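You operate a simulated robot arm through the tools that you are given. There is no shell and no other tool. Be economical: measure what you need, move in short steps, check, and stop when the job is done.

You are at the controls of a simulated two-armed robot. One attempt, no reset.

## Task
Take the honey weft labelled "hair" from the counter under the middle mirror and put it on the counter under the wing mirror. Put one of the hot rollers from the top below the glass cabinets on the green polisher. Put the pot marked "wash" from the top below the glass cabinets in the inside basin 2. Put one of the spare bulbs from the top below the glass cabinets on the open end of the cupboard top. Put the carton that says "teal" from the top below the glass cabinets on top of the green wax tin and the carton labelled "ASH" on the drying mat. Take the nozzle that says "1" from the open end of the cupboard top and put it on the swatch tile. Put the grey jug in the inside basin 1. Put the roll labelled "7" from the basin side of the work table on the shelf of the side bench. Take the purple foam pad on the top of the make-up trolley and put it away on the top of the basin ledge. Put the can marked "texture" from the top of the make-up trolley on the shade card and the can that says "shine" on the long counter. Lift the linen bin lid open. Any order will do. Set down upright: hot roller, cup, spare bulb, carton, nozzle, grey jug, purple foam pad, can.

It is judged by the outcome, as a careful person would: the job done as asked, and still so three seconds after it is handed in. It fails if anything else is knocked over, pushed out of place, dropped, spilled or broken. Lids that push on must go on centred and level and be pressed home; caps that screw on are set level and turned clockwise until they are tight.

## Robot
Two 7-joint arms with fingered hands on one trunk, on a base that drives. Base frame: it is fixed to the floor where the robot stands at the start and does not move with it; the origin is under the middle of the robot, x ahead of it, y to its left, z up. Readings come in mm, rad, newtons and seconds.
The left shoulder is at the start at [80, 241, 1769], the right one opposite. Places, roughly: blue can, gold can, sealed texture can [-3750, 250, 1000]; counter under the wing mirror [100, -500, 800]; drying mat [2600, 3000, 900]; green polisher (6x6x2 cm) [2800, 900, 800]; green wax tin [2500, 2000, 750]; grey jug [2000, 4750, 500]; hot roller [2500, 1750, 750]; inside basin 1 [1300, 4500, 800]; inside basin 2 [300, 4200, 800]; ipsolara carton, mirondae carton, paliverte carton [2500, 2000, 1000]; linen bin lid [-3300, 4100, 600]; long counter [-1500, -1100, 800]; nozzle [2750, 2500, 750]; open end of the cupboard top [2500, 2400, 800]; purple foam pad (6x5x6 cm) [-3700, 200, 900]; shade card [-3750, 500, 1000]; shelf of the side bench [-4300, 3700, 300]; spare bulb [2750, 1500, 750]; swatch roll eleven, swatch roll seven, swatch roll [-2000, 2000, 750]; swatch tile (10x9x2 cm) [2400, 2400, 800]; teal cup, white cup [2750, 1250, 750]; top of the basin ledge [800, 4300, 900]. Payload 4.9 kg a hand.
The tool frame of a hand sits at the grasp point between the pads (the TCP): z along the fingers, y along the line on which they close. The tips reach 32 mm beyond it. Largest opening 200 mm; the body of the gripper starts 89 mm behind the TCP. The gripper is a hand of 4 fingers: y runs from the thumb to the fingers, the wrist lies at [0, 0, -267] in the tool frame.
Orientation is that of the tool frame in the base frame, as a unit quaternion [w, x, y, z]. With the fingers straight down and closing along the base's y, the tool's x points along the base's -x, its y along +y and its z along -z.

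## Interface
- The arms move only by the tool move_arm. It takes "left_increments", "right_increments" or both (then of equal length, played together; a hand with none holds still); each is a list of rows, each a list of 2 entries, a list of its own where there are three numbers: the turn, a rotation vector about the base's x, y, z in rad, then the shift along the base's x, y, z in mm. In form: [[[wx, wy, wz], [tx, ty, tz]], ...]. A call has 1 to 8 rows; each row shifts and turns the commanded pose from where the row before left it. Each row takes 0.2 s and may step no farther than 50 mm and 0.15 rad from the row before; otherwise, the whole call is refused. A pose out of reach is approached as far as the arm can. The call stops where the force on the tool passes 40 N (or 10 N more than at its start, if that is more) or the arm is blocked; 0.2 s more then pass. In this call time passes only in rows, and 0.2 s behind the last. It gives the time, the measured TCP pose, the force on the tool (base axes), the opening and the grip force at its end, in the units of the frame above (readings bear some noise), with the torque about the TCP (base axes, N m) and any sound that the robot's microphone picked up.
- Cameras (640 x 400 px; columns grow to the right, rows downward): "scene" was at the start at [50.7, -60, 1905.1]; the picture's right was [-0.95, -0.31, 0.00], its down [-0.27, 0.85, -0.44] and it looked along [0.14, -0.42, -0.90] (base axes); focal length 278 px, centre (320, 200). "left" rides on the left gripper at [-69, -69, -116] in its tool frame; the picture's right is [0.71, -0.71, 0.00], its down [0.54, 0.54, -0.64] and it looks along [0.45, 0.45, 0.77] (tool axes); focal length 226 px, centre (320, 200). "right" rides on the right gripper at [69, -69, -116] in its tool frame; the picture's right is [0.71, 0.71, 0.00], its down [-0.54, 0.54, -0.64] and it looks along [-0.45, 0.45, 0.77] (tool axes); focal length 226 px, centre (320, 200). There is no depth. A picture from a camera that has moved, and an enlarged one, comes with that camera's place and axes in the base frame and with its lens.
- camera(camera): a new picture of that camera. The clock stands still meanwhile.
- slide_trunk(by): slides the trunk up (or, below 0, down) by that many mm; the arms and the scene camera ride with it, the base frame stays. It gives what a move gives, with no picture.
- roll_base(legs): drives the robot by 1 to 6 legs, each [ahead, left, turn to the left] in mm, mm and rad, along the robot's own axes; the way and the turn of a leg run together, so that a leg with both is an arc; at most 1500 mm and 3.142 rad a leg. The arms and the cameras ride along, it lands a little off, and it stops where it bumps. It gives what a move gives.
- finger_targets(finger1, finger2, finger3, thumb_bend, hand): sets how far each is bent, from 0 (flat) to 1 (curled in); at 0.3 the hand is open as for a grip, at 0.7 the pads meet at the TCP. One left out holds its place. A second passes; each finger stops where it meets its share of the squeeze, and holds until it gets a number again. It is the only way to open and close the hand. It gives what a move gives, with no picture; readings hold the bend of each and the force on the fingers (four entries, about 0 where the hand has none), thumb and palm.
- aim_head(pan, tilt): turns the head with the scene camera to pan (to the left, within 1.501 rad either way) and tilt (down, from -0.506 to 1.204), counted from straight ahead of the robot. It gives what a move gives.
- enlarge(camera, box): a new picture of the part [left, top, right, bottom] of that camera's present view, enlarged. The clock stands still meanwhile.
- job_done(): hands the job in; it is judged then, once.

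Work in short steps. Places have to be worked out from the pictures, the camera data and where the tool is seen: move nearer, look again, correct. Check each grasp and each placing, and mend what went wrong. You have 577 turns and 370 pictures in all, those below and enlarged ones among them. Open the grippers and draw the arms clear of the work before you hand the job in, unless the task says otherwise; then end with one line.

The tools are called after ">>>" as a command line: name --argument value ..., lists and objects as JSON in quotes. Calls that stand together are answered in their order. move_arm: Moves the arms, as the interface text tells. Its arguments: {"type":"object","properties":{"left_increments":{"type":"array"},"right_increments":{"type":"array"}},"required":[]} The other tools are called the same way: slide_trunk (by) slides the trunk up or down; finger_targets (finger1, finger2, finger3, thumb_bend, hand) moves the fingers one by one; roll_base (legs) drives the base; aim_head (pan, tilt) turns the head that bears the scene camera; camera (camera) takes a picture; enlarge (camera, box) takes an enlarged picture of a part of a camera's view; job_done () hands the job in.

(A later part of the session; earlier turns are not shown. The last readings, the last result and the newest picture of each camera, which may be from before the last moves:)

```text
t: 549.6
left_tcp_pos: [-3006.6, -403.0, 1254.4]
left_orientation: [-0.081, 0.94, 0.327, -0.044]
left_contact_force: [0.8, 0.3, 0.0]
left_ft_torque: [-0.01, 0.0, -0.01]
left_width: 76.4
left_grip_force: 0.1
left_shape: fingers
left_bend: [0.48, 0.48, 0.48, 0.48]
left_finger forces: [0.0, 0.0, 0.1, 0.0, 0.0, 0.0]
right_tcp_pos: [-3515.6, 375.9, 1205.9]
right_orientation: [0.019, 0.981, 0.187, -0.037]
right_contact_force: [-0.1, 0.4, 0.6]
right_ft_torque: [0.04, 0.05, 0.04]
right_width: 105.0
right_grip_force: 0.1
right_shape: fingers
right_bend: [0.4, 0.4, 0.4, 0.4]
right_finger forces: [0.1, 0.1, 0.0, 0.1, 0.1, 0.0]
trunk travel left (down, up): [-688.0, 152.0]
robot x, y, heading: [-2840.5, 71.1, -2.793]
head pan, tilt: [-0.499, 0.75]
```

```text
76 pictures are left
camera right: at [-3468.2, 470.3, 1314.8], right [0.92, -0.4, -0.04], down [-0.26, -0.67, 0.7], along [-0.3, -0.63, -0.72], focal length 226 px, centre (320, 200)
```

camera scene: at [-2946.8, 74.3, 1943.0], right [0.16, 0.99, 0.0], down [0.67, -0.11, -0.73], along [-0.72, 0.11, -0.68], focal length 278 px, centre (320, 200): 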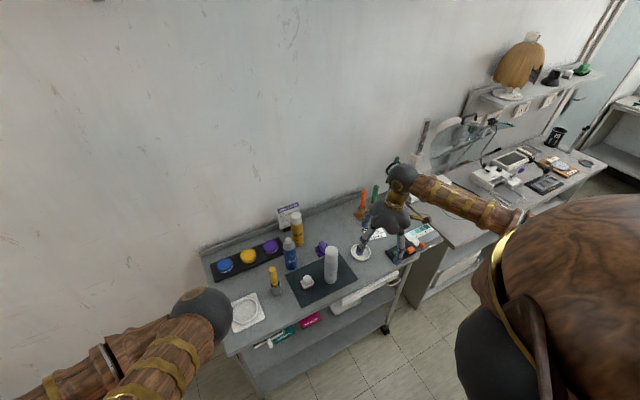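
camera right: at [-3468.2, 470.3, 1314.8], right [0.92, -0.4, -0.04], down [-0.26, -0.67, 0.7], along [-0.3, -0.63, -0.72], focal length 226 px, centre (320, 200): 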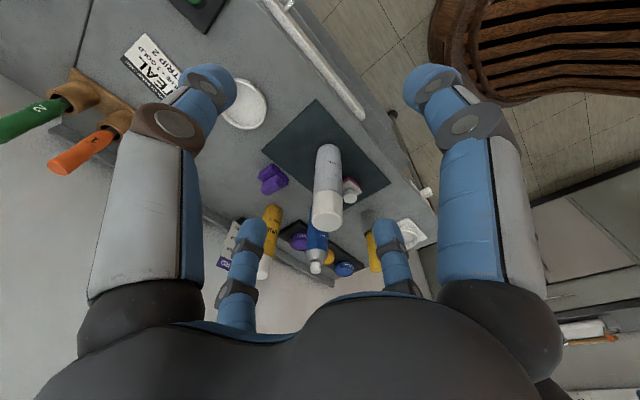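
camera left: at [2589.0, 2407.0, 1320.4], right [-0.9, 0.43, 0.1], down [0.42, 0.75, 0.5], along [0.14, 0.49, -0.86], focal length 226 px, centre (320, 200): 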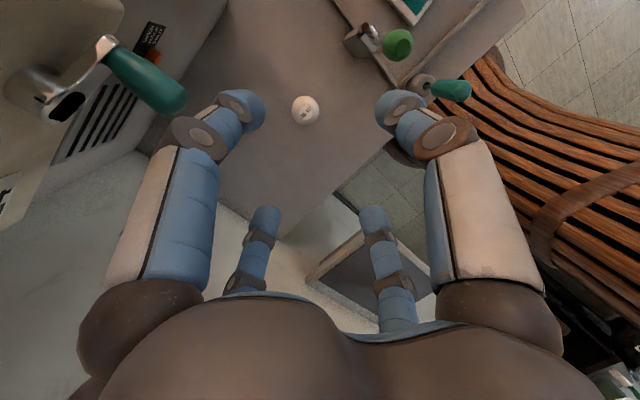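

TEXTURE can: axis [-3576,211], top z≈1072, trolley top ≈857. I drive ahead 85/left 110 to get over it.

>>> roll_base --legs '[[85, 112, 0]]'

>>> camera --camera "right"

```text
t: 551.0
left_tcp_pos: [-3050.4, -533.4, 1256.8]
left_orientation: [-0.08, 0.94, 0.328, -0.044]
left_contact_force: [-0.5, 0.2, -0.2]
left_ft_torque: [-0.05, -0.03, 0.04]
left_width: 76.4
left_grip_force: 0.0
left_shape: fingers
left_bend: [0.48, 0.48, 0.48, 0.48]
left_finger forces: [0.0, 0.0, 0.0, 0.0, 0.0, 0.0]
right_tcp_pos: [-3557.9, 245.7, 1205.4]
right_orientation: [0.02, 0.981, 0.187, -0.037]
right_contact_force: [0.3, 0.4, -0.2]
right_ft_torque: [-0.01, 0.02, -0.03]
right_width: 104.8
right_grip_force: 0.1
right_shape: fingers
right_bend: [0.4, 0.4, 0.4, 0.4]
right_finger forces: [0.0, 0.0, 0.0, 0.0, 0.1, 0.0]
trunk travel left (down, up): [-688.0, 152.0]
robot x, y, heading: [-2879.6, -62.3, -2.8]
head pan, tilt: [-0.499, 0.75]
```

```text
75 pictures are left
camera right: at [-3511.8, 339.4, 1313.8], right [0.92, -0.4, -0.04], down [-0.26, -0.67, 0.7], along [-0.3, -0.63, -0.72], focal length 226 px, centre (320, 200)
```

right: 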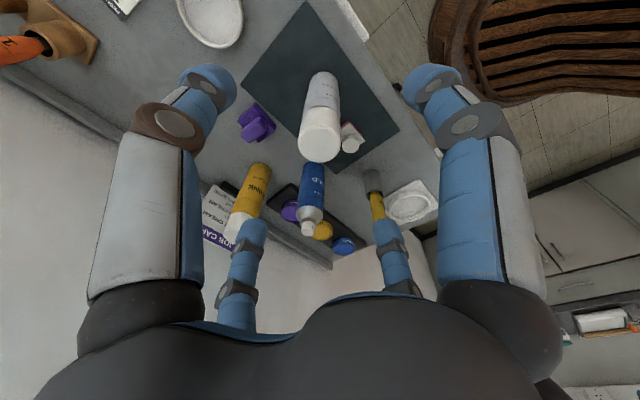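

Aligned after a (−19,−36) shift. I narrow the fingers and descend to z≈1002.

>>> finger_targets --hand "right" --finger1 0.46 --finger2 0.46 --finger3 0.46 --thumb_bend 0.46

>>> move_arm --right_increments '[[[0, 0, 0], [-10, -18, -5]], [[0, 0, 0], [-9, -18, -20]], [[0, 0, 0], [0, 0, -40]], [[0, 0, 0], [0, 0, -40]], [[0, 0, 0], [0, 0, -30]]]'

>>> camera --camera "right"

```text
t: 552.0
left_tcp_pos: [-3051.4, -538.2, 1253.2]
left_orientation: [-0.082, 0.94, 0.328, -0.043]
left_contact_force: [-0.2, 0.0, 0.2]
left_ft_torque: [-0.03, 0.0, 0.03]
left_width: 76.5
left_grip_force: 0.2
left_shape: fingers
left_bend: [0.48, 0.48, 0.48, 0.48]
left_finger forces: [0.0, 0.0, 0.0, 0.0, 0.1, 0.0]
right_tcp_pos: [-3560.9, 240.9, 1205.2]
right_orientation: [0.017, 0.981, 0.187, -0.037]
right_contact_force: [-0.6, 0.2, 0.3]
right_ft_torque: [0.04, 0.01, 0.02]
right_width: 84.4
right_grip_force: 0.1
right_shape: fingers
right_bend: [0.46, 0.46, 0.46, 0.46]
right_finger forces: [0.1, 0.1, 0.0, 0.0, 0.0, 0.0]
trunk travel left (down, up): [-688.0, 152.0]
robot x, y, heading: [-2881.3, -61.6, -2.799]
head pan, tilt: [-0.499, 0.75]
```

```text
t: 553.2
left_tcp_pos: [-3052.8, -537.3, 1254.5]
left_orientation: [-0.08, 0.94, 0.328, -0.044]
left_contact_force: [-0.6, -1.1, -0.9]
left_ft_torque: [0.01, 0.0, -0.03]
left_width: 76.4
left_grip_force: 0.1
left_shape: fingers
left_bend: [0.48, 0.48, 0.48, 0.48]
left_finger forces: [0.1, 0.1, 0.1, 0.0, 0.0, 0.0]
right_tcp_pos: [-3579.7, 206.0, 1068.7]
right_orientation: [0.017, 0.981, 0.187, -0.036]
right_contact_force: [-0.7, 0.1, 0.4]
right_ft_torque: [-0.01, -0.02, 0.0]
right_width: 84.2
right_grip_force: 0.1
right_shape: fingers
right_bend: [0.46, 0.46, 0.46, 0.46]
right_finger forces: [0.0, 0.0, 0.0, 0.0, 0.0, 0.1]
trunk travel left (down, up): [-688.0, 152.0]
robot x, y, heading: [-2883.3, -60.9, -2.8]
head pan, tilt: [-0.499, 0.75]
```

```text
74 pictures are left
camera right: at [-3534.6, 300.3, 1177.2], right [0.92, -0.4, -0.04], down [-0.26, -0.67, 0.69], along [-0.3, -0.63, -0.72], focal length 226 px, centre (320, 200)
```

right: 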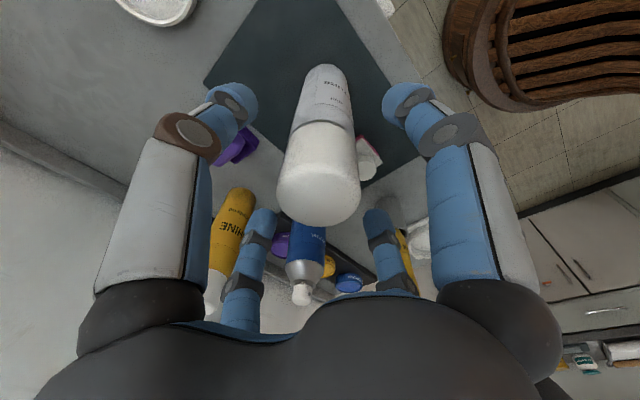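

Aligned on the cap. Descend 66 more and close.

>>> move_arm --right_increments '[[[0, 0, 0], [1, 2, -33]], [[0, 0, 0], [0, 0, -33]]]'

>>> finger_targets --hand "right" --finger1 0.66 --finger2 0.66 --finger3 0.66 --thumb_bend 0.66

>>> move_arm --right_increments '[[[0, 0, 0], [0, 0, 15]], [[0, 0, 0], [0, 0, 35]]]'

>>> camera --camera "right"

```text
t: 553.8
left_tcp_pos: [-3052.9, -536.7, 1254.2]
left_orientation: [-0.082, 0.94, 0.328, -0.043]
left_contact_force: [-0.3, -1.7, 0.4]
left_ft_torque: [-0.01, -0.02, -0.01]
left_width: 76.4
left_grip_force: 0.1
left_shape: fingers
left_bend: [0.48, 0.48, 0.48, 0.48]
left_finger forces: [0.1, 0.0, 0.0, 0.0, 0.0, 0.0]
right_tcp_pos: [-3578.6, 208.9, 1003.9]
right_orientation: [0.018, 0.981, 0.187, -0.036]
right_contact_force: [-0.3, 0.2, -0.3]
right_ft_torque: [0.02, 0.0, 0.01]
right_width: 84.2
right_grip_force: 0.0
right_shape: fingers
right_bend: [0.46, 0.46, 0.46, 0.46]
right_finger forces: [0.0, 0.0, 0.0, 0.1, 0.0, 0.0]
trunk travel left (down, up): [-688.0, 152.0]
robot x, y, heading: [-2885.9, -63.4, -2.798]
head pan, tilt: [-0.499, 0.75]
```

```text
t: 554.8
left_tcp_pos: [-3052.3, -536.1, 1254.5]
left_orientation: [-0.08, 0.94, 0.328, -0.044]
left_contact_force: [-0.8, -0.2, -0.4]
left_ft_torque: [0.02, 0.01, 0.03]
left_width: 76.5
left_grip_force: 0.1
left_shape: fingers
left_bend: [0.48, 0.48, 0.48, 0.48]
left_finger forces: [0.0, 0.0, 0.0, 0.0, 0.1, 0.0]
right_tcp_pos: [-3578.0, 210.2, 1004.1]
right_orientation: [0.018, 0.981, 0.187, -0.036]
right_contact_force: [-1.3, 1.4, 3.7]
right_ft_torque: [0.09, 0.09, 0.02]
right_width: 37.9
right_grip_force: 14.0
right_shape: fingers
right_bend: [0.6, 0.62, 0.63, 0.62]
right_finger forces: [6.5, 5.8, 4.2, 0.1, 11.7, 0.0]
trunk travel left (down, up): [-688.0, 152.0]
robot x, y, heading: [-2880.8, -61.5, -2.798]
head pan, tilt: [-0.499, 0.75]
```

```text
t: 555.4
left_tcp_pos: [-3050.9, -536.2, 1254.0]
left_orientation: [-0.082, 0.94, 0.329, -0.044]
left_contact_force: [0.4, 0.4, 0.5]
left_ft_torque: [-0.02, -0.02, 0.01]
left_width: 76.6
left_grip_force: 0.0
left_shape: fingers
left_bend: [0.48, 0.48, 0.48, 0.48]
left_finger forces: [0.0, 0.1, 0.0, 0.0, 0.1, 0.0]
right_tcp_pos: [-3575.3, 208.2, 1054.2]
right_orientation: [0.019, 0.982, 0.187, -0.036]
right_contact_force: [0.0, -0.2, -2.2]
right_ft_torque: [0.02, 0.03, -0.02]
right_width: 37.8
right_grip_force: 13.2
right_shape: fingers
right_bend: [0.6, 0.62, 0.63, 0.62]
right_finger forces: [6.2, 6.0, 4.0, 0.0, 10.4, 0.1]
trunk travel left (down, up): [-688.0, 152.0]
robot x, y, heading: [-2885.4, -61.6, -2.798]
head pan, tilt: [-0.499, 0.75]
```

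```text
73 pictures are left
camera right: at [-3529.1, 302.4, 1163.8], right [0.92, -0.4, -0.04], down [-0.26, -0.67, 0.7], along [-0.3, -0.63, -0.72], focal length 226 px, centre (320, 200)
```

right: 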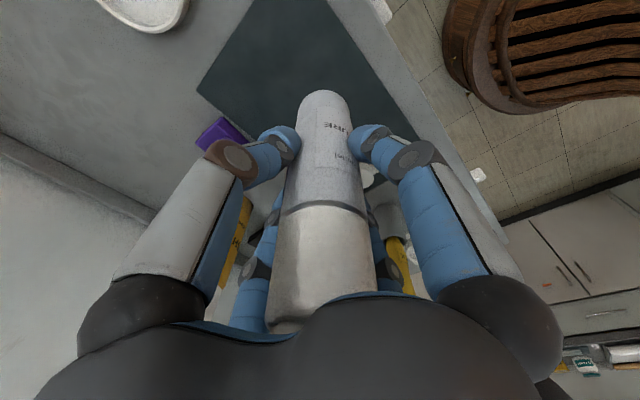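

Can lifted (2.2 N). I raise it and strafe right 390 / ahead 60 to bring it near the shade card.

>>> move_arm --right_increments '[[[0, 0, 0], [0, 0, 40]], [[0, 0, 0], [0, 0, 30]]]'

>>> roll_base --legs '[[0, -385, 0.015], [60, 0, 0]]'

>>> camera --camera "right"

>>> camera --camera "scene"

```text
t: 556.0
left_tcp_pos: [-3051.9, -536.8, 1254.9]
left_orientation: [-0.081, 0.94, 0.328, -0.044]
left_contact_force: [0.2, 0.1, 1.1]
left_ft_torque: [0.0, 0.03, 0.0]
left_width: 76.3
left_grip_force: 0.0
left_shape: fingers
left_bend: [0.48, 0.48, 0.48, 0.48]
left_finger forces: [0.0, 0.0, 0.0, 0.1, 0.0, 0.0]
right_tcp_pos: [-3576.6, 205.8, 1125.3]
right_orientation: [0.017, 0.981, 0.187, -0.037]
right_contact_force: [1.5, -0.1, -2.2]
right_ft_torque: [0.01, -0.02, 0.0]
right_width: 37.6
right_grip_force: 12.7
right_shape: fingers
right_bend: [0.6, 0.62, 0.63, 0.62]
right_finger forces: [6.2, 5.9, 4.1, 0.0, 10.3, 0.0]
trunk travel left (down, up): [-688.0, 152.0]
robot x, y, heading: [-2881.2, -61.8, -2.8]
head pan, tilt: [-0.499, 0.75]
```

```text
t: 559.0
left_tcp_pos: [-3223.2, -191.8, 1257.2]
left_orientation: [-0.082, 0.939, 0.332, -0.048]
left_contact_force: [1.0, 0.3, 0.7]
left_ft_torque: [0.0, 0.15, -0.01]
left_width: 76.4
left_grip_force: 0.0
left_shape: fingers
left_bend: [0.48, 0.48, 0.48, 0.48]
left_finger forces: [0.1, 0.0, 0.1, 0.0, 0.0, 0.1]
right_tcp_pos: [-3754.7, 546.7, 1130.9]
right_orientation: [0.019, 0.981, 0.191, -0.04]
right_contact_force: [0.8, 0.0, 0.0]
right_ft_torque: [-0.05, 0.13, -0.02]
right_width: 37.7
right_grip_force: 13.4
right_shape: fingers
right_bend: [0.6, 0.62, 0.63, 0.62]
right_finger forces: [6.2, 6.1, 4.0, 0.0, 10.3, 0.0]
trunk travel left (down, up): [-688.0, 152.0]
robot x, y, heading: [-3068.3, 280.3, -2.792]
head pan, tilt: [-0.499, 0.75]
```

```text
72 pictures are left
camera right: at [-3707.3, 640.7, 1239.5], right [0.92, -0.39, -0.05], down [-0.25, -0.67, 0.7], along [-0.31, -0.63, -0.71], focal length 226 px, centre (320, 200)
```

right: 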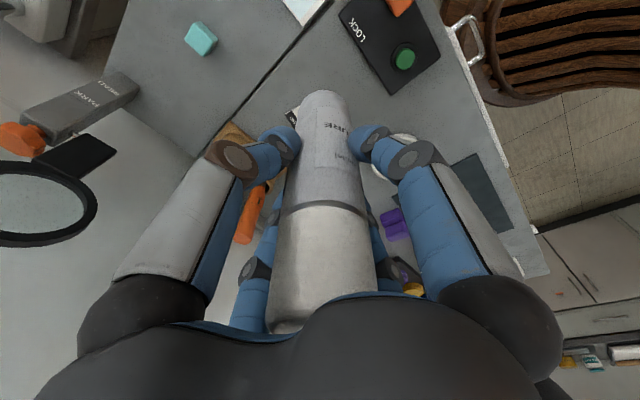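

```text
71 pictures are left
camera scene: at [-3160.8, 284.5, 1944.0], right [0.15, 0.99, 0.0], down [0.67, -0.1, -0.74], along [-0.73, 0.11, -0.68], focal length 278 px, centre (320, 200)
```

scene: 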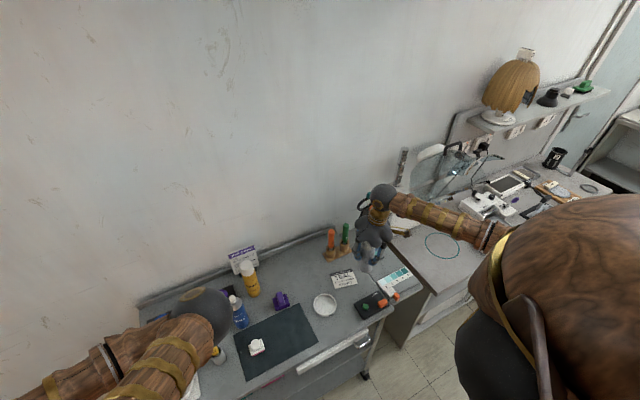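

>>> enlarge --camera "scene" --box '[290, 220, 430, 330]'

```text
3.64 times, centred on (360, 275) of scene
camera zoom: at [-3160.8, 284.5, 1944.0], right [0.15, 0.99, 0.0], down [0.67, -0.1, -0.74], along [-0.73, 0.11, -0.68], focal length 1012 px, centre (174, -73)
```

zoom: 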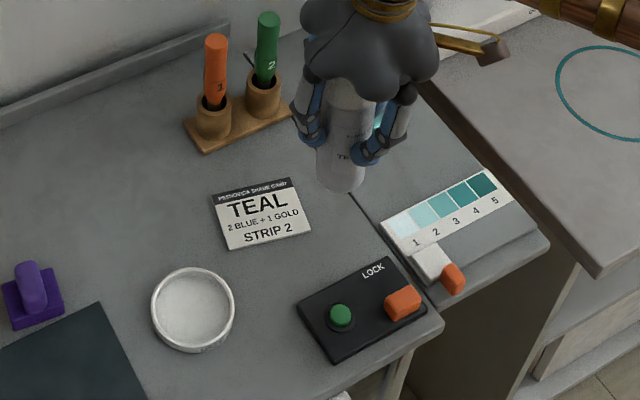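

Can bottom vs card from the same view gives a needed shift of about (−41,−74). I do it, lower part-way and check.

>>> move_arm --right_increments '[[[0, 0, 0], [-21, -37, 0]], [[0, 0, 0], [-20, -37, 0]], [[0, 0, 0], [0, 0, -35]], [[0, 0, 0], [0, 0, -40]]]'

>>> enlarge --camera "scene" --box '[290, 220, 430, 330]'

```text
t: 560.0
left_tcp_pos: [-3235.6, -194.1, 1255.8]
left_orientation: [-0.08, 0.939, 0.332, -0.041]
left_contact_force: [-1.0, 0.6, -0.1]
left_ft_torque: [0.01, -0.06, -0.01]
left_width: 76.5
left_grip_force: 0.1
left_shape: fingers
left_bend: [0.48, 0.48, 0.48, 0.48]
left_finger forces: [0.0, 0.0, 0.1, 0.1, 0.0, 0.0]
right_tcp_pos: [-3807.4, 471.5, 1048.4]
right_orientation: [0.018, 0.981, 0.19, -0.036]
right_contact_force: [-0.2, 0.9, -2.2]
right_ft_torque: [-0.04, -0.03, 0.01]
right_width: 37.5
right_grip_force: 12.7
right_shape: fingers
right_bend: [0.6, 0.62, 0.63, 0.62]
right_finger forces: [6.2, 5.9, 4.1, 0.2, 10.3, 0.0]
trunk travel left (down, up): [-688.0, 152.0]
robot x, y, heading: [-3068.2, 280.9, -2.793]
head pan, tilt: [-0.499, 0.75]
```

```text
3.64 times, centred on (360, 275) of scene
camera zoom: at [-3182.1, 282.3, 1942.6], right [0.15, 0.99, 0.0], down [0.68, -0.1, -0.73], along [-0.72, 0.11, -0.68], focal length 1012 px, centre (174, -73)
```

zoom: 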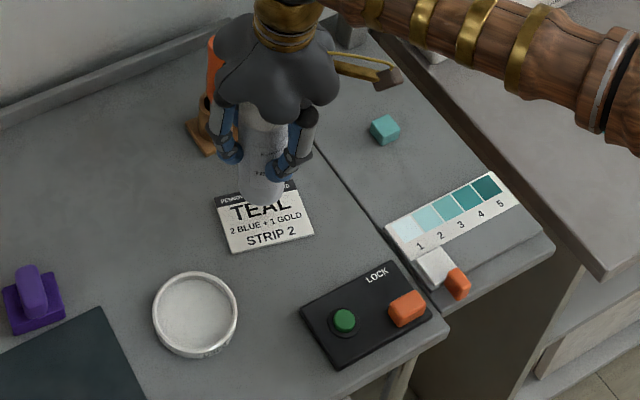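

The can will land right on the card's centre. Lower to contact.

>>> move_arm --right_increments '[[[0, 0, 0], [0, 0, -14]], [[0, 0, 0], [0, 0, -8]], [[0, 0, 0], [0, 0, -4]], [[0, 0, 0], [0, 0, -4]], [[0, 0, 0], [0, 0, -4]], [[0, 0, 0], [0, 0, -4]], [[0, 0, 0], [0, 0, -3]], [[0, 0, 0], [0, 0, -3]]]'

```text
t: 561.8
left_tcp_pos: [-3233.3, -195.8, 1255.4]
left_orientation: [-0.081, 0.939, 0.332, -0.044]
left_contact_force: [-0.1, -0.3, 0.3]
left_ft_torque: [0.0, -0.01, -0.05]
left_width: 76.5
left_grip_force: 0.0
left_shape: fingers
left_bend: [0.48, 0.48, 0.48, 0.48]
left_finger forces: [0.0, 0.0, 0.0, 0.0, 0.0, 0.0]
right_tcp_pos: [-3804.7, 470.8, 1004.9]
right_orientation: [0.02, 0.981, 0.191, -0.036]
right_contact_force: [-0.5, 0.3, -1.1]
right_ft_torque: [-0.01, -0.05, -0.02]
right_width: 37.5
right_grip_force: 13.7
right_shape: fingers
right_bend: [0.6, 0.62, 0.63, 0.62]
right_finger forces: [6.3, 5.9, 4.0, 0.1, 10.2, 0.1]
trunk travel left (down, up): [-688.0, 152.0]
robot x, y, heading: [-3067.9, 277.6, -2.797]
head pan, tilt: [-0.499, 0.75]
```

>>> move_arm --right_increments '[[[0, 0, 0], [0, 0, -3]], [[0, 0, 0], [0, 0, -3]], [[0, 0, 0], [0, 0, -3]]]'

>>> enlarge --camera "scene" --box '[320, 240, 400, 300]'

```text
t: 562.6
left_tcp_pos: [-3231.2, -194.6, 1255.5]
left_orientation: [-0.083, 0.939, 0.332, -0.044]
left_contact_force: [0.2, 0.1, -0.4]
left_ft_torque: [0.0, -0.03, -0.02]
left_width: 76.6
left_grip_force: 0.0
left_shape: fingers
left_bend: [0.48, 0.48, 0.48, 0.48]
left_finger forces: [0.0, 0.1, 0.1, 0.1, 0.0, 0.1]
right_tcp_pos: [-3802.8, 472.2, 999.2]
right_orientation: [0.017, 0.981, 0.191, -0.038]
right_contact_force: [-2.9, 6.8, 29.4]
right_ft_torque: [0.4, -0.01, 0.05]
right_width: 36.7
right_grip_force: 19.4
right_shape: fingers
right_bend: [0.6, 0.62, 0.63, 0.62]
right_finger forces: [10.5, 6.6, 5.6, 0.1, 15.9, 0.0]
trunk travel left (down, up): [-688.0, 152.0]
robot x, y, heading: [-3066.8, 281.9, -2.795]
head pan, tilt: [-0.499, 0.75]
```

```text
6.67 times, centred on (360, 270) of scene
camera zoom: at [-3173.9, 281.6, 1943.4], right [0.15, 0.99, 0.0], down [0.67, -0.1, -0.73], along [-0.72, 0.11, -0.68], focal length 1855 px, centre (53, -267)
```

zoom: 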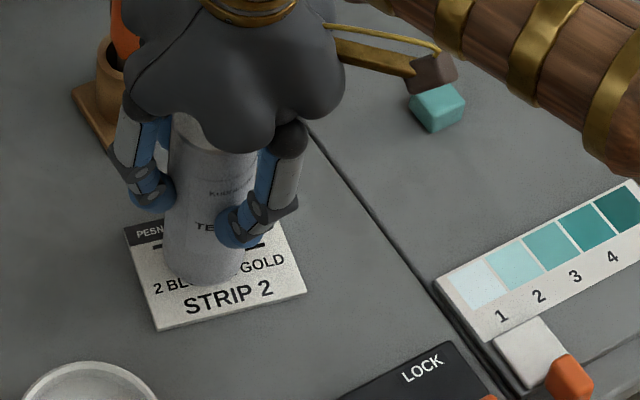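

Standing on the card. I relieve and open only slightly (brush stand is near), then lift straight up.

>>> move_arm --right_increments '[[[0, 0, 0], [0, 0, 2.5]]]'

>>> finger_targets --hand "right" --finger1 0.54 --finger2 0.54 --finger3 0.54 --thumb_bend 0.54

>>> move_arm --right_increments '[[[0, 0, 0], [0, 0, 25]], [[0, 0, 0], [0, 0, 45]], [[0, 0, 0], [0, 0, 45]], [[0, 0, 0], [0, 0, 45]], [[0, 0, 0], [0, 0, 40]]]'

>>> camera --camera "scene"

```text
t: 563.0
left_tcp_pos: [-3232.0, -193.7, 1254.4]
left_orientation: [-0.081, 0.939, 0.332, -0.045]
left_contact_force: [-0.7, 0.2, -0.7]
left_ft_torque: [0.0, 0.01, 0.01]
left_width: 76.5
left_grip_force: 0.1
left_shape: fingers
left_bend: [0.48, 0.48, 0.48, 0.48]
left_finger forces: [0.0, 0.1, 0.0, 0.0, 0.0, 0.0]
right_tcp_pos: [-3802.7, 470.5, 998.4]
right_orientation: [0.019, 0.981, 0.19, -0.037]
right_contact_force: [-0.8, 4.6, 18.7]
right_ft_torque: [0.3, -0.07, 0.0]
right_width: 37.0
right_grip_force: 17.4
right_shape: fingers
right_bend: [0.6, 0.62, 0.63, 0.62]
right_finger forces: [9.6, 6.6, 4.9, 0.0, 13.6, 0.1]
trunk travel left (down, up): [-688.0, 152.0]
robot x, y, heading: [-3069.0, 278.3, -2.791]
head pan, tilt: [-0.499, 0.75]
```

```text
t: 564.0
left_tcp_pos: [-3232.0, -195.2, 1253.8]
left_orientation: [-0.081, 0.939, 0.332, -0.044]
left_contact_force: [-0.3, 0.1, 0.4]
left_ft_torque: [-0.03, -0.01, 0.02]
left_width: 76.3
left_grip_force: 0.1
left_shape: fingers
left_bend: [0.48, 0.48, 0.48, 0.48]
left_finger forces: [0.0, 0.1, 0.0, 0.0, 0.0, 0.0]
right_tcp_pos: [-3804.3, 470.3, 998.5]
right_orientation: [0.018, 0.981, 0.191, -0.036]
right_contact_force: [-1.1, -0.2, 0.1]
right_ft_torque: [0.0, -0.03, 0.02]
right_width: 54.4
right_grip_force: 0.1
right_shape: fingers
right_bend: [0.54, 0.54, 0.54, 0.54]
right_finger forces: [0.0, 0.0, 0.0, 0.0, 0.0, 0.0]
trunk travel left (down, up): [-688.0, 152.0]
robot x, y, heading: [-3066.4, 281.1, -2.792]
head pan, tilt: [-0.499, 0.75]
```

```text
t: 565.2
left_tcp_pos: [-3232.3, -193.7, 1254.8]
left_orientation: [-0.081, 0.939, 0.332, -0.044]
left_contact_force: [-0.9, 1.0, 0.0]
left_ft_torque: [0.0, 0.01, -0.03]
left_width: 76.3
left_grip_force: 0.1
left_shape: fingers
left_bend: [0.48, 0.48, 0.48, 0.48]
left_finger forces: [0.1, 0.1, 0.1, 0.0, 0.0, 0.0]
right_tcp_pos: [-3803.4, 469.1, 1200.2]
right_orientation: [0.018, 0.981, 0.19, -0.036]
right_contact_force: [0.1, -0.2, -0.8]
right_ft_torque: [0.01, 0.01, 0.01]
right_width: 54.3
right_grip_force: 0.2
right_shape: fingers
right_bend: [0.54, 0.54, 0.54, 0.54]
right_finger forces: [0.0, 0.0, 0.0, 0.0, 0.0, 0.0]
trunk travel left (down, up): [-688.0, 152.0]
robot x, y, heading: [-3069.8, 278.6, -2.792]
head pan, tilt: [-0.499, 0.75]
```

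```text
67 pictures are left
camera scene: at [-3176.8, 281.6, 1942.8], right [0.15, 0.99, 0.0], down [0.67, -0.1, -0.73], along [-0.72, 0.11, -0.68], focal length 278 px, centre (320, 200)
```

scene: 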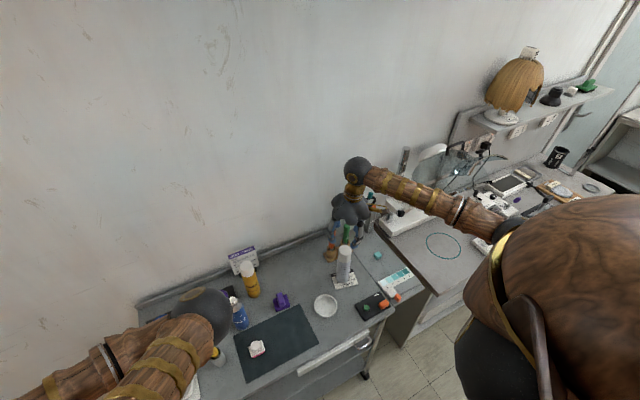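

TEXTURE is on the shade card. Now SHINE at ≈[-3808,80] (deep on the trolley): I strafe left 380, ahead 65, and tilt the hand 0.35 rad forward for reach.

>>> roll_base --legs '[[0, 380, 0], [65, 0, 0]]'

>>> move_arm --right_increments '[[[-0.041, 0.109, 0], [-10, -4, 0]], [[-0.041, 0.109, 0], [-10, -4, 0]], [[-0.041, 0.109, 0], [-10, -4, 0]]]'

>>> camera --camera "right"

>>> enlarge --camera "scene" --box '[280, 180, 440, 330]'

```text
t: 568.2
left_tcp_pos: [-3149.8, -569.0, 1258.0]
left_orientation: [-0.08, 0.938, 0.334, -0.049]
left_contact_force: [1.3, 0.4, -0.8]
left_ft_torque: [-0.08, 0.1, 0.01]
left_width: 76.6
left_grip_force: 0.2
left_shape: fingers
left_bend: [0.48, 0.48, 0.48, 0.48]
left_finger forces: [0.0, 0.0, 0.1, 0.0, 0.0, 0.0]
right_tcp_pos: [-3723.8, 93.8, 1205.4]
right_orientation: [0.02, 0.98, 0.193, -0.041]
right_contact_force: [1.3, 0.8, -0.2]
right_ft_torque: [-0.05, 0.12, 0.0]
right_width: 54.2
right_grip_force: 0.0
right_shape: fingers
right_bend: [0.54, 0.54, 0.54, 0.54]
right_finger forces: [0.0, 0.0, 0.0, 0.0, 0.1, 0.1]
trunk travel left (down, up): [-688.0, 152.0]
robot x, y, heading: [-2995.5, -101.3, -2.791]
head pan, tilt: [-0.499, 0.75]
```

```text
t: 569.0
left_tcp_pos: [-3158.1, -570.7, 1255.9]
left_orientation: [-0.08, 0.938, 0.333, -0.044]
left_contact_force: [-0.3, 0.0, 0.5]
left_ft_torque: [0.0, 0.02, -0.02]
left_width: 76.7
left_grip_force: 0.1
left_shape: fingers
left_bend: [0.48, 0.48, 0.48, 0.48]
left_finger forces: [0.0, 0.0, 0.0, 0.0, 0.0, 0.0]
right_tcp_pos: [-3761.2, 77.3, 1200.5]
right_orientation: [0.046, 0.958, 0.19, -0.208]
right_contact_force: [0.2, 0.7, -0.2]
right_ft_torque: [0.0, 0.04, -0.02]
right_width: 54.6
right_grip_force: 0.1
right_shape: fingers
right_bend: [0.54, 0.54, 0.54, 0.54]
right_finger forces: [0.0, 0.0, 0.1, 0.0, 0.0, 0.0]
trunk travel left (down, up): [-688.0, 152.0]
robot x, y, heading: [-3001.1, -99.6, -2.789]
head pan, tilt: [-0.499, 0.75]
```

```text
66 pictures are left
camera right: at [-3685.5, 184.2, 1276.4], right [0.87, -0.41, -0.29], down [0.0, -0.58, 0.82], along [-0.5, -0.71, -0.5], focal length 226 px, centre (320, 200)
```

right: 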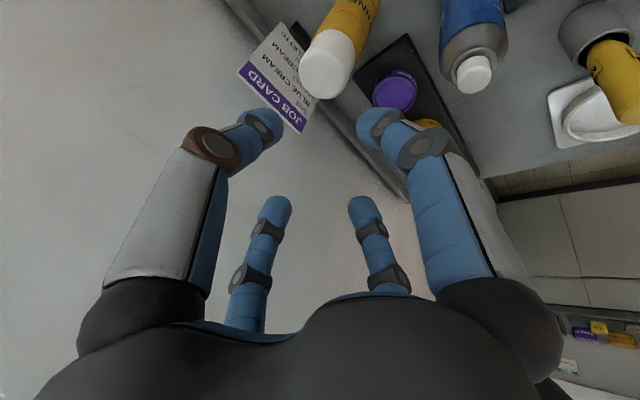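

```text
2.67 times, centred on (360, 255) of scene
camera zoom: at [-3103.2, -94.2, 1943.1], right [0.15, 0.99, 0.0], down [0.67, -0.1, -0.73], along [-0.72, 0.11, -0.68], focal length 742 px, centre (213, 53)
```

zoom: 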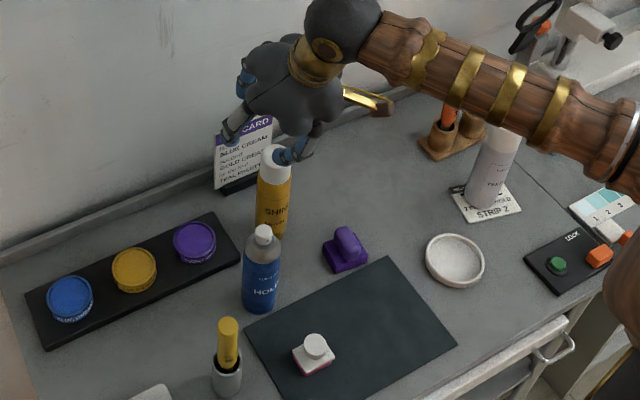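

SHINE top is at [-3778,106,~1080]; the HOLD can is ~112 mm nearer me, so I stay high: shift (−17,+29) and descend to ~1040.

>>> move_arm --right_increments '[[[0, 0, 0], [-17, 29, 0]], [[0, 0, 0], [0, 0, -40]], [[0, 0, 0], [0, 0, -40]], [[0, 0, 0], [0, 0, -30]]]'

>>> camera --camera "right"

```text
t: 570.0
left_tcp_pos: [-3160.9, -572.9, 1254.1]
left_orientation: [-0.081, 0.938, 0.333, -0.044]
left_contact_force: [0.2, 0.5, 0.0]
left_ft_torque: [0.01, -0.03, 0.01]
left_width: 76.5
left_grip_force: 0.1
left_shape: fingers
left_bend: [0.48, 0.48, 0.48, 0.48]
left_finger forces: [0.0, 0.1, 0.0, 0.0, 0.2, 0.0]
right_tcp_pos: [-3782.1, 103.9, 1090.6]
right_orientation: [0.047, 0.959, 0.19, -0.207]
right_contact_force: [0.2, 0.2, -0.4]
right_ft_torque: [0.04, -0.01, 0.04]
right_width: 54.4
right_grip_force: 0.0
right_shape: fingers
right_bend: [0.54, 0.54, 0.54, 0.54]
right_finger forces: [0.1, 0.0, 0.0, 0.0, 0.1, 0.0]
trunk travel left (down, up): [-688.0, 152.0]
robot x, y, heading: [-2999.4, -95.2, -2.793]
head pan, tilt: [-0.499, 0.75]
```

```text
64 pictures are left
camera right: at [-3706.4, 210.1, 1166.4], right [0.87, -0.41, -0.29], down [0.0, -0.58, 0.82], along [-0.5, -0.71, -0.5], focal length 226 px, centre (320, 200)
```

right: 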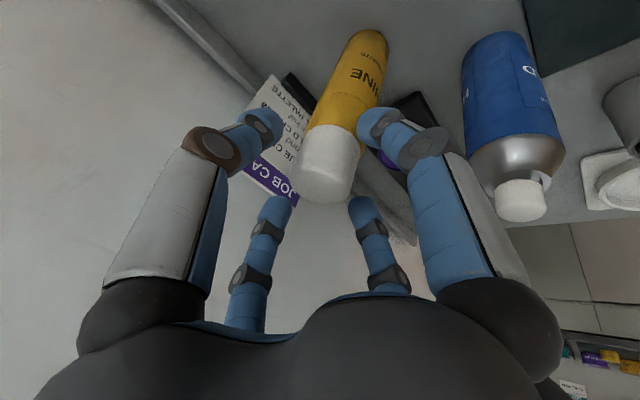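

Cap is between the fingers. Shift (+5,+7), down 50, and close.

>>> move_arm --right_increments '[[[0, 0, 0], [5, 7, -20]], [[0, 0, 0], [0, 0, -30]]]'

>>> camera --camera "right"

```text
t: 570.6
left_tcp_pos: [-3160.2, -573.6, 1255.5]
left_orientation: [-0.081, 0.938, 0.334, -0.044]
left_contact_force: [-0.6, 0.3, -0.6]
left_ft_torque: [0.0, 0.0, 0.01]
left_width: 76.4
left_grip_force: 0.1
left_shape: fingers
left_bend: [0.48, 0.48, 0.48, 0.48]
left_finger forces: [0.0, 0.1, 0.0, 0.0, 0.0, 0.0]
right_tcp_pos: [-3777.0, 113.9, 1038.8]
right_orientation: [0.047, 0.959, 0.19, -0.207]
right_contact_force: [0.5, 0.2, 0.3]
right_ft_torque: [-0.01, 0.01, 0.05]
right_width: 54.4
right_grip_force: 0.0
right_shape: fingers
right_bend: [0.54, 0.54, 0.54, 0.54]
right_finger forces: [0.0, 0.1, 0.0, 0.0, 0.0, 0.0]
trunk travel left (down, up): [-688.0, 152.0]
robot x, y, heading: [-2998.0, -92.5, -2.791]
head pan, tilt: [-0.499, 0.75]
```

```text
63 pictures are left
camera right: at [-3700.8, 219.6, 1115.3], right [0.87, -0.41, -0.28], down [-0.01, -0.58, 0.82], along [-0.5, -0.71, -0.5], focal length 226 px, centre (320, 200)
```

right: 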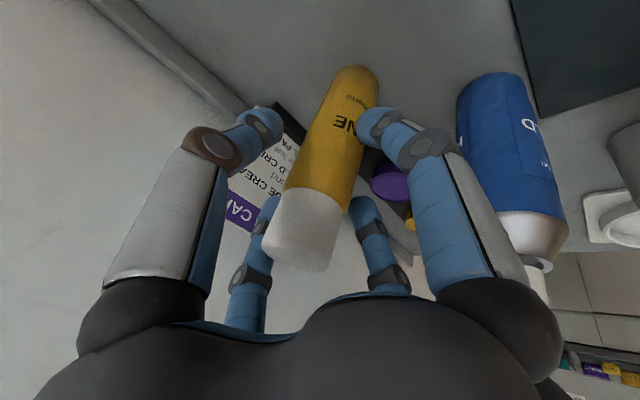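

>>> finger_targets --hand "right" --finger1 0.66 --finger2 0.66 --finger3 0.66 --thumb_bend 0.66

>>> move_arm --right_increments '[[[0, 0, 0], [0, 0, 15]], [[0, 0, 0], [0, 0, 40]], [[0, 0, 0], [0, 0, 45]], [[0, 0, 0], [0, 0, 45]]]'

>>> camera --camera "right"

```text
t: 571.6
left_tcp_pos: [-3159.5, -572.8, 1254.2]
left_orientation: [-0.082, 0.938, 0.334, -0.043]
left_contact_force: [0.4, -0.7, -0.1]
left_ft_torque: [-0.01, -0.03, 0.0]
left_width: 76.4
left_grip_force: 0.0
left_shape: fingers
left_bend: [0.48, 0.48, 0.48, 0.48]
left_finger forces: [0.0, 0.0, 0.1, 0.1, 0.0, 0.0]
right_tcp_pos: [-3776.3, 114.5, 1039.6]
right_orientation: [0.046, 0.958, 0.19, -0.207]
right_contact_force: [0.7, -0.3, 0.0]
right_ft_torque: [-0.02, -0.14, 0.03]
right_width: 30.9
right_grip_force: 13.4
right_shape: fingers
right_bend: [0.6, 0.6, 0.6, 0.63]
right_finger forces: [6.0, 7.4, 6.5, 0.1, 7.0, 0.0]
trunk travel left (down, up): [-688.0, 152.0]
robot x, y, heading: [-2997.7, -94.7, -2.787]
head pan, tilt: [-0.499, 0.75]
```

```text
t: 572.6
left_tcp_pos: [-3160.2, -573.1, 1253.6]
left_orientation: [-0.081, 0.938, 0.335, -0.043]
left_contact_force: [-0.1, 0.6, -0.3]
left_ft_torque: [0.01, -0.01, 0.01]
left_width: 76.2
left_grip_force: 0.0
left_shape: fingers
left_bend: [0.48, 0.48, 0.48, 0.48]
left_finger forces: [0.0, 0.0, 0.0, 0.0, 0.0, 0.1]
right_tcp_pos: [-3773.4, 113.8, 1182.4]
right_orientation: [0.046, 0.959, 0.19, -0.206]
right_contact_force: [0.4, -0.1, -2.8]
right_ft_torque: [0.01, 0.02, -0.01]
right_width: 30.7
right_grip_force: 12.5
right_shape: fingers
right_bend: [0.6, 0.6, 0.6, 0.63]
right_finger forces: [5.4, 7.1, 5.8, 0.0, 7.0, 0.1]
trunk travel left (down, up): [-688.0, 152.0]
robot x, y, heading: [-2995.9, -93.7, -2.789]
head pan, tilt: [-0.499, 0.75]
```

```text
62 pictures are left
camera right: at [-3697.3, 219.9, 1259.3], right [0.87, -0.41, -0.28], down [-0.01, -0.58, 0.82], along [-0.5, -0.71, -0.5], focal length 226 px, centre (320, 200)
```

right: 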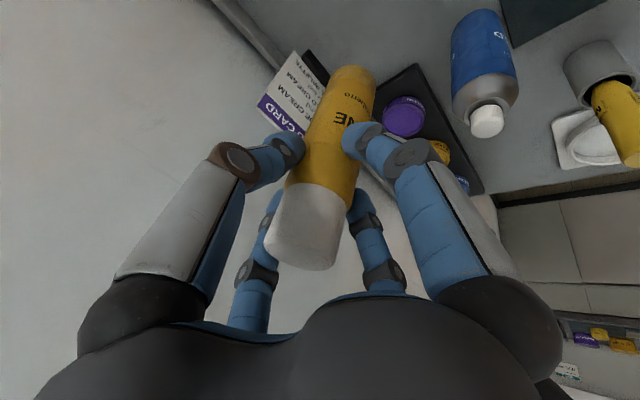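

SHINE lifted. I raise with the trunk to clear everything, back off, and turn toward the long counter.

>>> slide_trunk --by 120

>>> roll_base --legs '[[-450, 0, 0], [0, 0, 1.575]]'

>>> aim_head --pan 0.3 --tilt 0.5

>>> camera --camera "scene"

```text
t: 574.1
left_tcp_pos: [-3159.7, -573.1, 1374.5]
left_orientation: [-0.081, 0.938, 0.333, -0.043]
left_contact_force: [0.0, -1.0, -0.3]
left_ft_torque: [-0.03, -0.01, 0.0]
left_width: 76.5
left_grip_force: 0.0
left_shape: fingers
left_bend: [0.48, 0.48, 0.48, 0.48]
left_finger forces: [0.0, 0.1, 0.0, 0.0, 0.0, 0.1]
right_tcp_pos: [-3774.6, 113.4, 1301.1]
right_orientation: [0.047, 0.959, 0.19, -0.206]
right_contact_force: [1.4, -0.6, -1.5]
right_ft_torque: [0.02, -0.04, 0.0]
right_width: 30.8
right_grip_force: 13.0
right_shape: fingers
right_bend: [0.6, 0.6, 0.6, 0.63]
right_finger forces: [5.3, 6.9, 6.0, 0.2, 6.9, 0.1]
trunk travel left (down, up): [-808.0, 32.0]
robot x, y, heading: [-2996.4, -97.4, -2.791]
head pan, tilt: [-0.499, 0.75]
```

```text
t: 580.6
left_tcp_pos: [-2096.8, -99.2, 1374.7]
left_orientation: [-0.026, 0.423, 0.901, -0.087]
left_contact_force: [-0.2, -0.2, -0.1]
left_ft_torque: [-0.02, 0.01, 0.0]
left_width: 76.4
left_grip_force: 0.2
left_shape: fingers
left_bend: [0.48, 0.48, 0.48, 0.48]
left_finger forces: [0.0, 0.0, 0.0, 0.0, 0.0, 0.1]
right_tcp_pos: [-2778.7, -719.6, 1302.6]
right_orientation: [0.18, 0.54, 0.814, -0.113]
right_contact_force: [-0.5, 0.1, -2.3]
right_ft_torque: [0.03, 0.02, -0.03]
right_width: 30.3
right_grip_force: 11.9
right_shape: fingers
right_bend: [0.6, 0.6, 0.6, 0.63]
right_finger forces: [4.9, 6.5, 5.7, 0.1, 6.8, 0.0]
trunk travel left (down, up): [-808.0, 32.0]
robot x, y, heading: [-2568.5, 60.9, -1.21]
head pan, tilt: [-0.499, 0.75]
```

```text
t: 581.8
left_tcp_pos: [-2096.6, -100.2, 1374.6]
left_orientation: [-0.026, 0.423, 0.901, -0.087]
left_contact_force: [0.7, -0.7, 0.0]
left_ft_torque: [-0.02, -0.01, 0.02]
left_width: 76.4
left_grip_force: 0.1
left_shape: fingers
left_bend: [0.48, 0.48, 0.48, 0.48]
left_finger forces: [0.0, 0.0, 0.1, 0.1, 0.0, 0.0]
right_tcp_pos: [-2777.8, -719.7, 1301.6]
right_orientation: [0.18, 0.541, 0.814, -0.112]
right_contact_force: [0.0, -0.1, -2.2]
right_ft_torque: [0.03, -0.02, -0.03]
right_width: 30.3
right_grip_force: 11.8
right_shape: fingers
right_bend: [0.6, 0.6, 0.6, 0.63]
right_finger forces: [4.9, 6.6, 5.8, 0.1, 6.8, 0.0]
trunk travel left (down, up): [-808.0, 32.0]
robot x, y, heading: [-2567.7, 57.3, -1.205]
head pan, tilt: [0.3, 0.499]
```

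```text
61 pictures are left
camera scene: at [-2504.4, -42.4, 2084.8], right [-0.79, -0.61, 0.0], down [-0.29, 0.38, -0.88], along [0.54, -0.69, -0.48], focal length 278 px, centre (320, 200)
```

scene: 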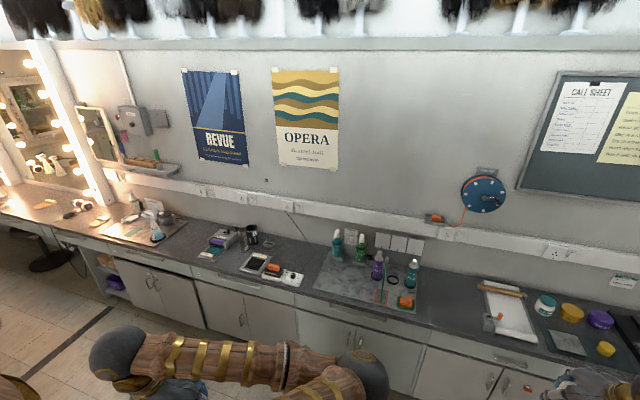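

The long counter lies ahead. Zoom to find a clear spot.

>>> enlarge --camera "scene" --box '[180, 210, 500, 350]'

```text
2.00 times, centred on (340, 280) of scene
camera zoom: at [-2504.4, -42.4, 2084.8], right [-0.79, -0.61, 0.0], down [-0.29, 0.38, -0.88], along [0.54, -0.69, -0.48], focal length 556 px, centre (280, 40)
```

zoom: 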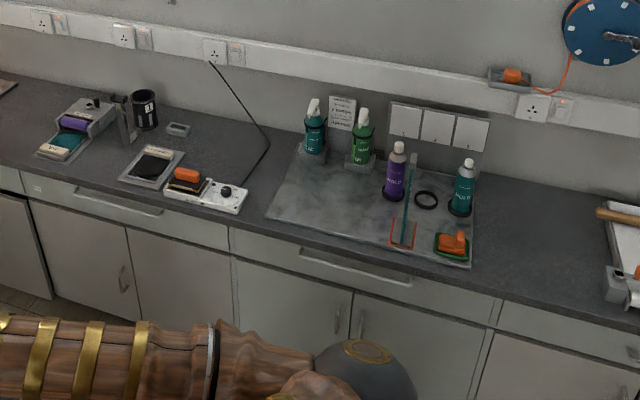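

A clear patch lies right of the marble mat (~[-2400,-1300]). I drive left 150 and ahead 600, then look with the right camera.

>>> roll_base --legs '[[0, 150, 0], [600, 0, 0]]'

>>> aim_head --pan -0.35 --tilt 0.8

>>> camera --camera "scene"

>>> camera --camera "right"

```text
t: 586.2
left_tcp_pos: [-1743.1, -614.7, 1374.7]
left_orientation: [-0.025, 0.424, 0.901, -0.089]
left_contact_force: [-0.7, 1.1, 0.4]
left_ft_torque: [-0.04, -0.02, -0.01]
left_width: 76.3
left_grip_force: 0.0
left_shape: fingers
left_bend: [0.48, 0.48, 0.48, 0.48]
left_finger forces: [0.0, 0.0, 0.1, 0.0, 0.1, 0.1]
right_tcp_pos: [-2428.0, -1232.7, 1303.5]
right_orientation: [0.181, 0.541, 0.813, -0.113]
right_contact_force: [0.0, 0.7, -2.7]
right_ft_torque: [0.04, 0.02, -0.05]
right_width: 30.1
right_grip_force: 12.3
right_shape: fingers
right_bend: [0.6, 0.6, 0.6, 0.63]
right_finger forces: [4.9, 6.7, 5.8, 0.0, 6.8, 0.0]
trunk travel left (down, up): [-808.0, 32.0]
robot x, y, heading: [-2217.6, -456.8, -1.208]
head pan, tilt: [0.3, 0.499]
```

```text
t: 587.2
left_tcp_pos: [-1742.0, -617.9, 1375.1]
left_orientation: [-0.026, 0.426, 0.9, -0.089]
left_contact_force: [-0.3, 0.0, -1.1]
left_ft_torque: [0.02, 0.0, 0.03]
left_width: 76.4
left_grip_force: 0.1
left_shape: fingers
left_bend: [0.48, 0.48, 0.48, 0.48]
left_finger forces: [0.1, 0.0, 0.1, 0.0, 0.1, 0.1]
right_tcp_pos: [-2426.5, -1235.6, 1301.1]
right_orientation: [0.179, 0.542, 0.813, -0.113]
right_contact_force: [0.0, 0.3, -3.1]
right_ft_torque: [0.05, -0.04, -0.01]
right_width: 30.4
right_grip_force: 11.9
right_shape: fingers
right_bend: [0.6, 0.6, 0.6, 0.63]
right_finger forces: [4.9, 6.6, 5.7, 0.0, 6.9, 0.1]
trunk travel left (down, up): [-808.0, 32.0]
robot x, y, heading: [-2220.4, -458.2, -1.209]
head pan, tilt: [-0.351, 0.799]
```

```text
59 pictures are left
camera scene: at [-2205.1, -568.8, 2058.8], right [-1.0, -0.01, 0.0], down [-0.01, 0.72, -0.7], along [0.0, -0.7, -0.72], focal length 278 px, centre (320, 200)
```

scene: 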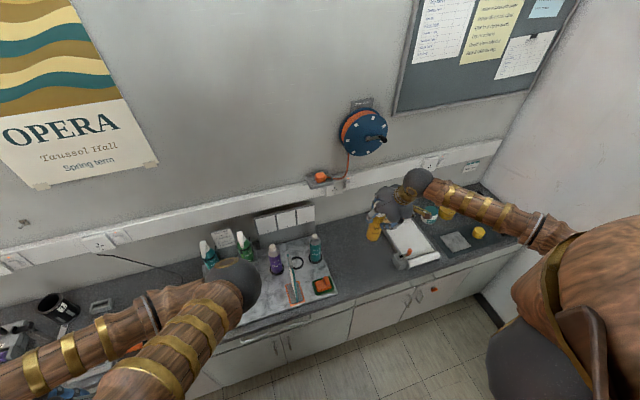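

```text
58 pictures are left
camera right: at [-2533.4, -1161.9, 1378.6], right [0.41, 0.87, -0.28], down [0.58, 0.0, 0.82], along [0.71, -0.5, -0.5], focal length 226 px, centre (320, 200)
```

right: 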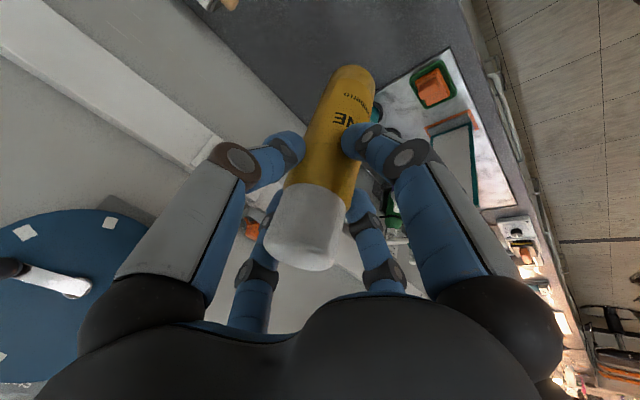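

I drive ahead 95 so the can is over the clear patch, then lower the trunk 230.

>>> roll_base --legs '[[95, 8, 0]]'

>>> slide_trunk --by -225

>>> camera --camera "right"

>>> enlarge --camera "scene" --box '[280, 180, 460, 320]'

```text
t: 588.3
left_tcp_pos: [-1708.5, -689.2, 1379.1]
left_orientation: [-0.023, 0.424, 0.901, -0.092]
left_contact_force: [0.3, 0.7, -0.4]
left_ft_torque: [-0.14, -0.08, 0.06]
left_width: 76.2
left_grip_force: 0.1
left_shape: fingers
left_bend: [0.48, 0.48, 0.48, 0.48]
left_finger forces: [0.1, 0.0, 0.0, 0.0, 0.1, 0.0]
right_tcp_pos: [-2390.6, -1308.6, 1309.3]
right_orientation: [0.183, 0.54, 0.813, -0.115]
right_contact_force: [-0.7, 1.1, -2.2]
right_ft_torque: [-0.02, 0.0, -0.01]
right_width: 30.0
right_grip_force: 12.2
right_shape: fingers
right_bend: [0.6, 0.6, 0.6, 0.63]
right_finger forces: [5.0, 6.6, 5.8, 0.0, 6.9, 0.0]
trunk travel left (down, up): [-808.0, 32.0]
robot x, y, heading: [-2180.1, -540.4, -1.213]
head pan, tilt: [-0.351, 0.799]
```

```text
t: 590.7
left_tcp_pos: [-1702.3, -701.9, 1150.1]
left_orientation: [-0.025, 0.425, 0.901, -0.086]
left_contact_force: [0.1, 0.1, -0.6]
left_ft_torque: [-0.01, -0.03, -0.01]
left_width: 76.5
left_grip_force: 0.0
left_shape: fingers
left_bend: [0.48, 0.48, 0.48, 0.48]
left_finger forces: [0.1, 0.0, 0.1, 0.0, 0.0, 0.1]
right_tcp_pos: [-2386.1, -1319.9, 1076.9]
right_orientation: [0.179, 0.541, 0.814, -0.113]
right_contact_force: [0.4, 0.0, -1.6]
right_ft_torque: [0.01, 0.02, 0.0]
right_width: 30.2
right_grip_force: 11.8
right_shape: fingers
right_bend: [0.6, 0.6, 0.6, 0.63]
right_finger forces: [4.9, 6.5, 5.8, 0.1, 6.8, 0.1]
trunk travel left (down, up): [-583.0, 257.0]
robot x, y, heading: [-2176.7, -542.4, -1.216]
head pan, tilt: [-0.351, 0.799]
```

```text
57 pictures are left
camera right: at [-2493.4, -1246.4, 1153.8], right [0.4, 0.87, -0.28], down [0.58, 0.0, 0.82], along [0.71, -0.49, -0.5], focal length 226 px, centre (320, 200)
```

right: 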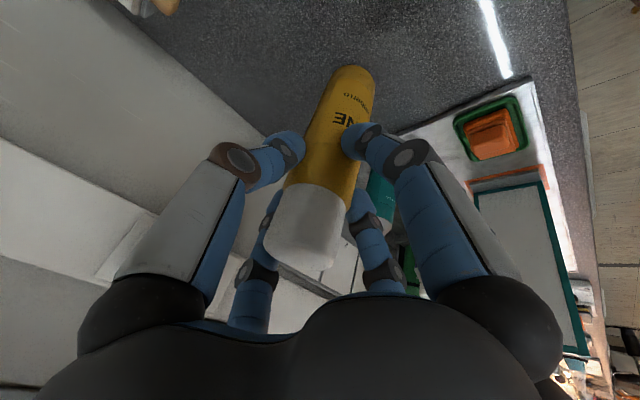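

```text
2.86 times, centred on (370, 250) of scene
camera zoom: at [-2166.1, -652.7, 1833.8], right [-1.0, -0.01, 0.0], down [-0.01, 0.72, -0.7], along [0.01, -0.7, -0.72], focal length 795 px, centre (177, 57)
```

zoom: 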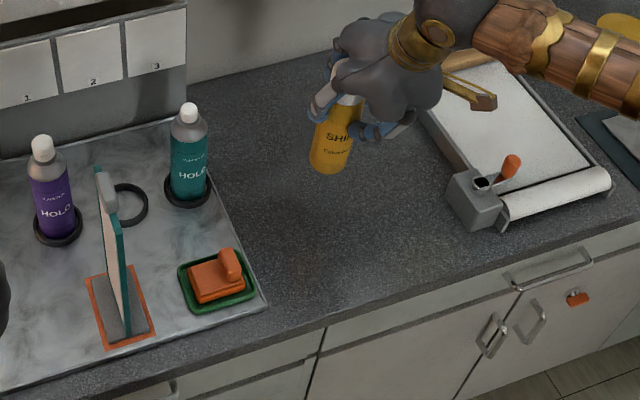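

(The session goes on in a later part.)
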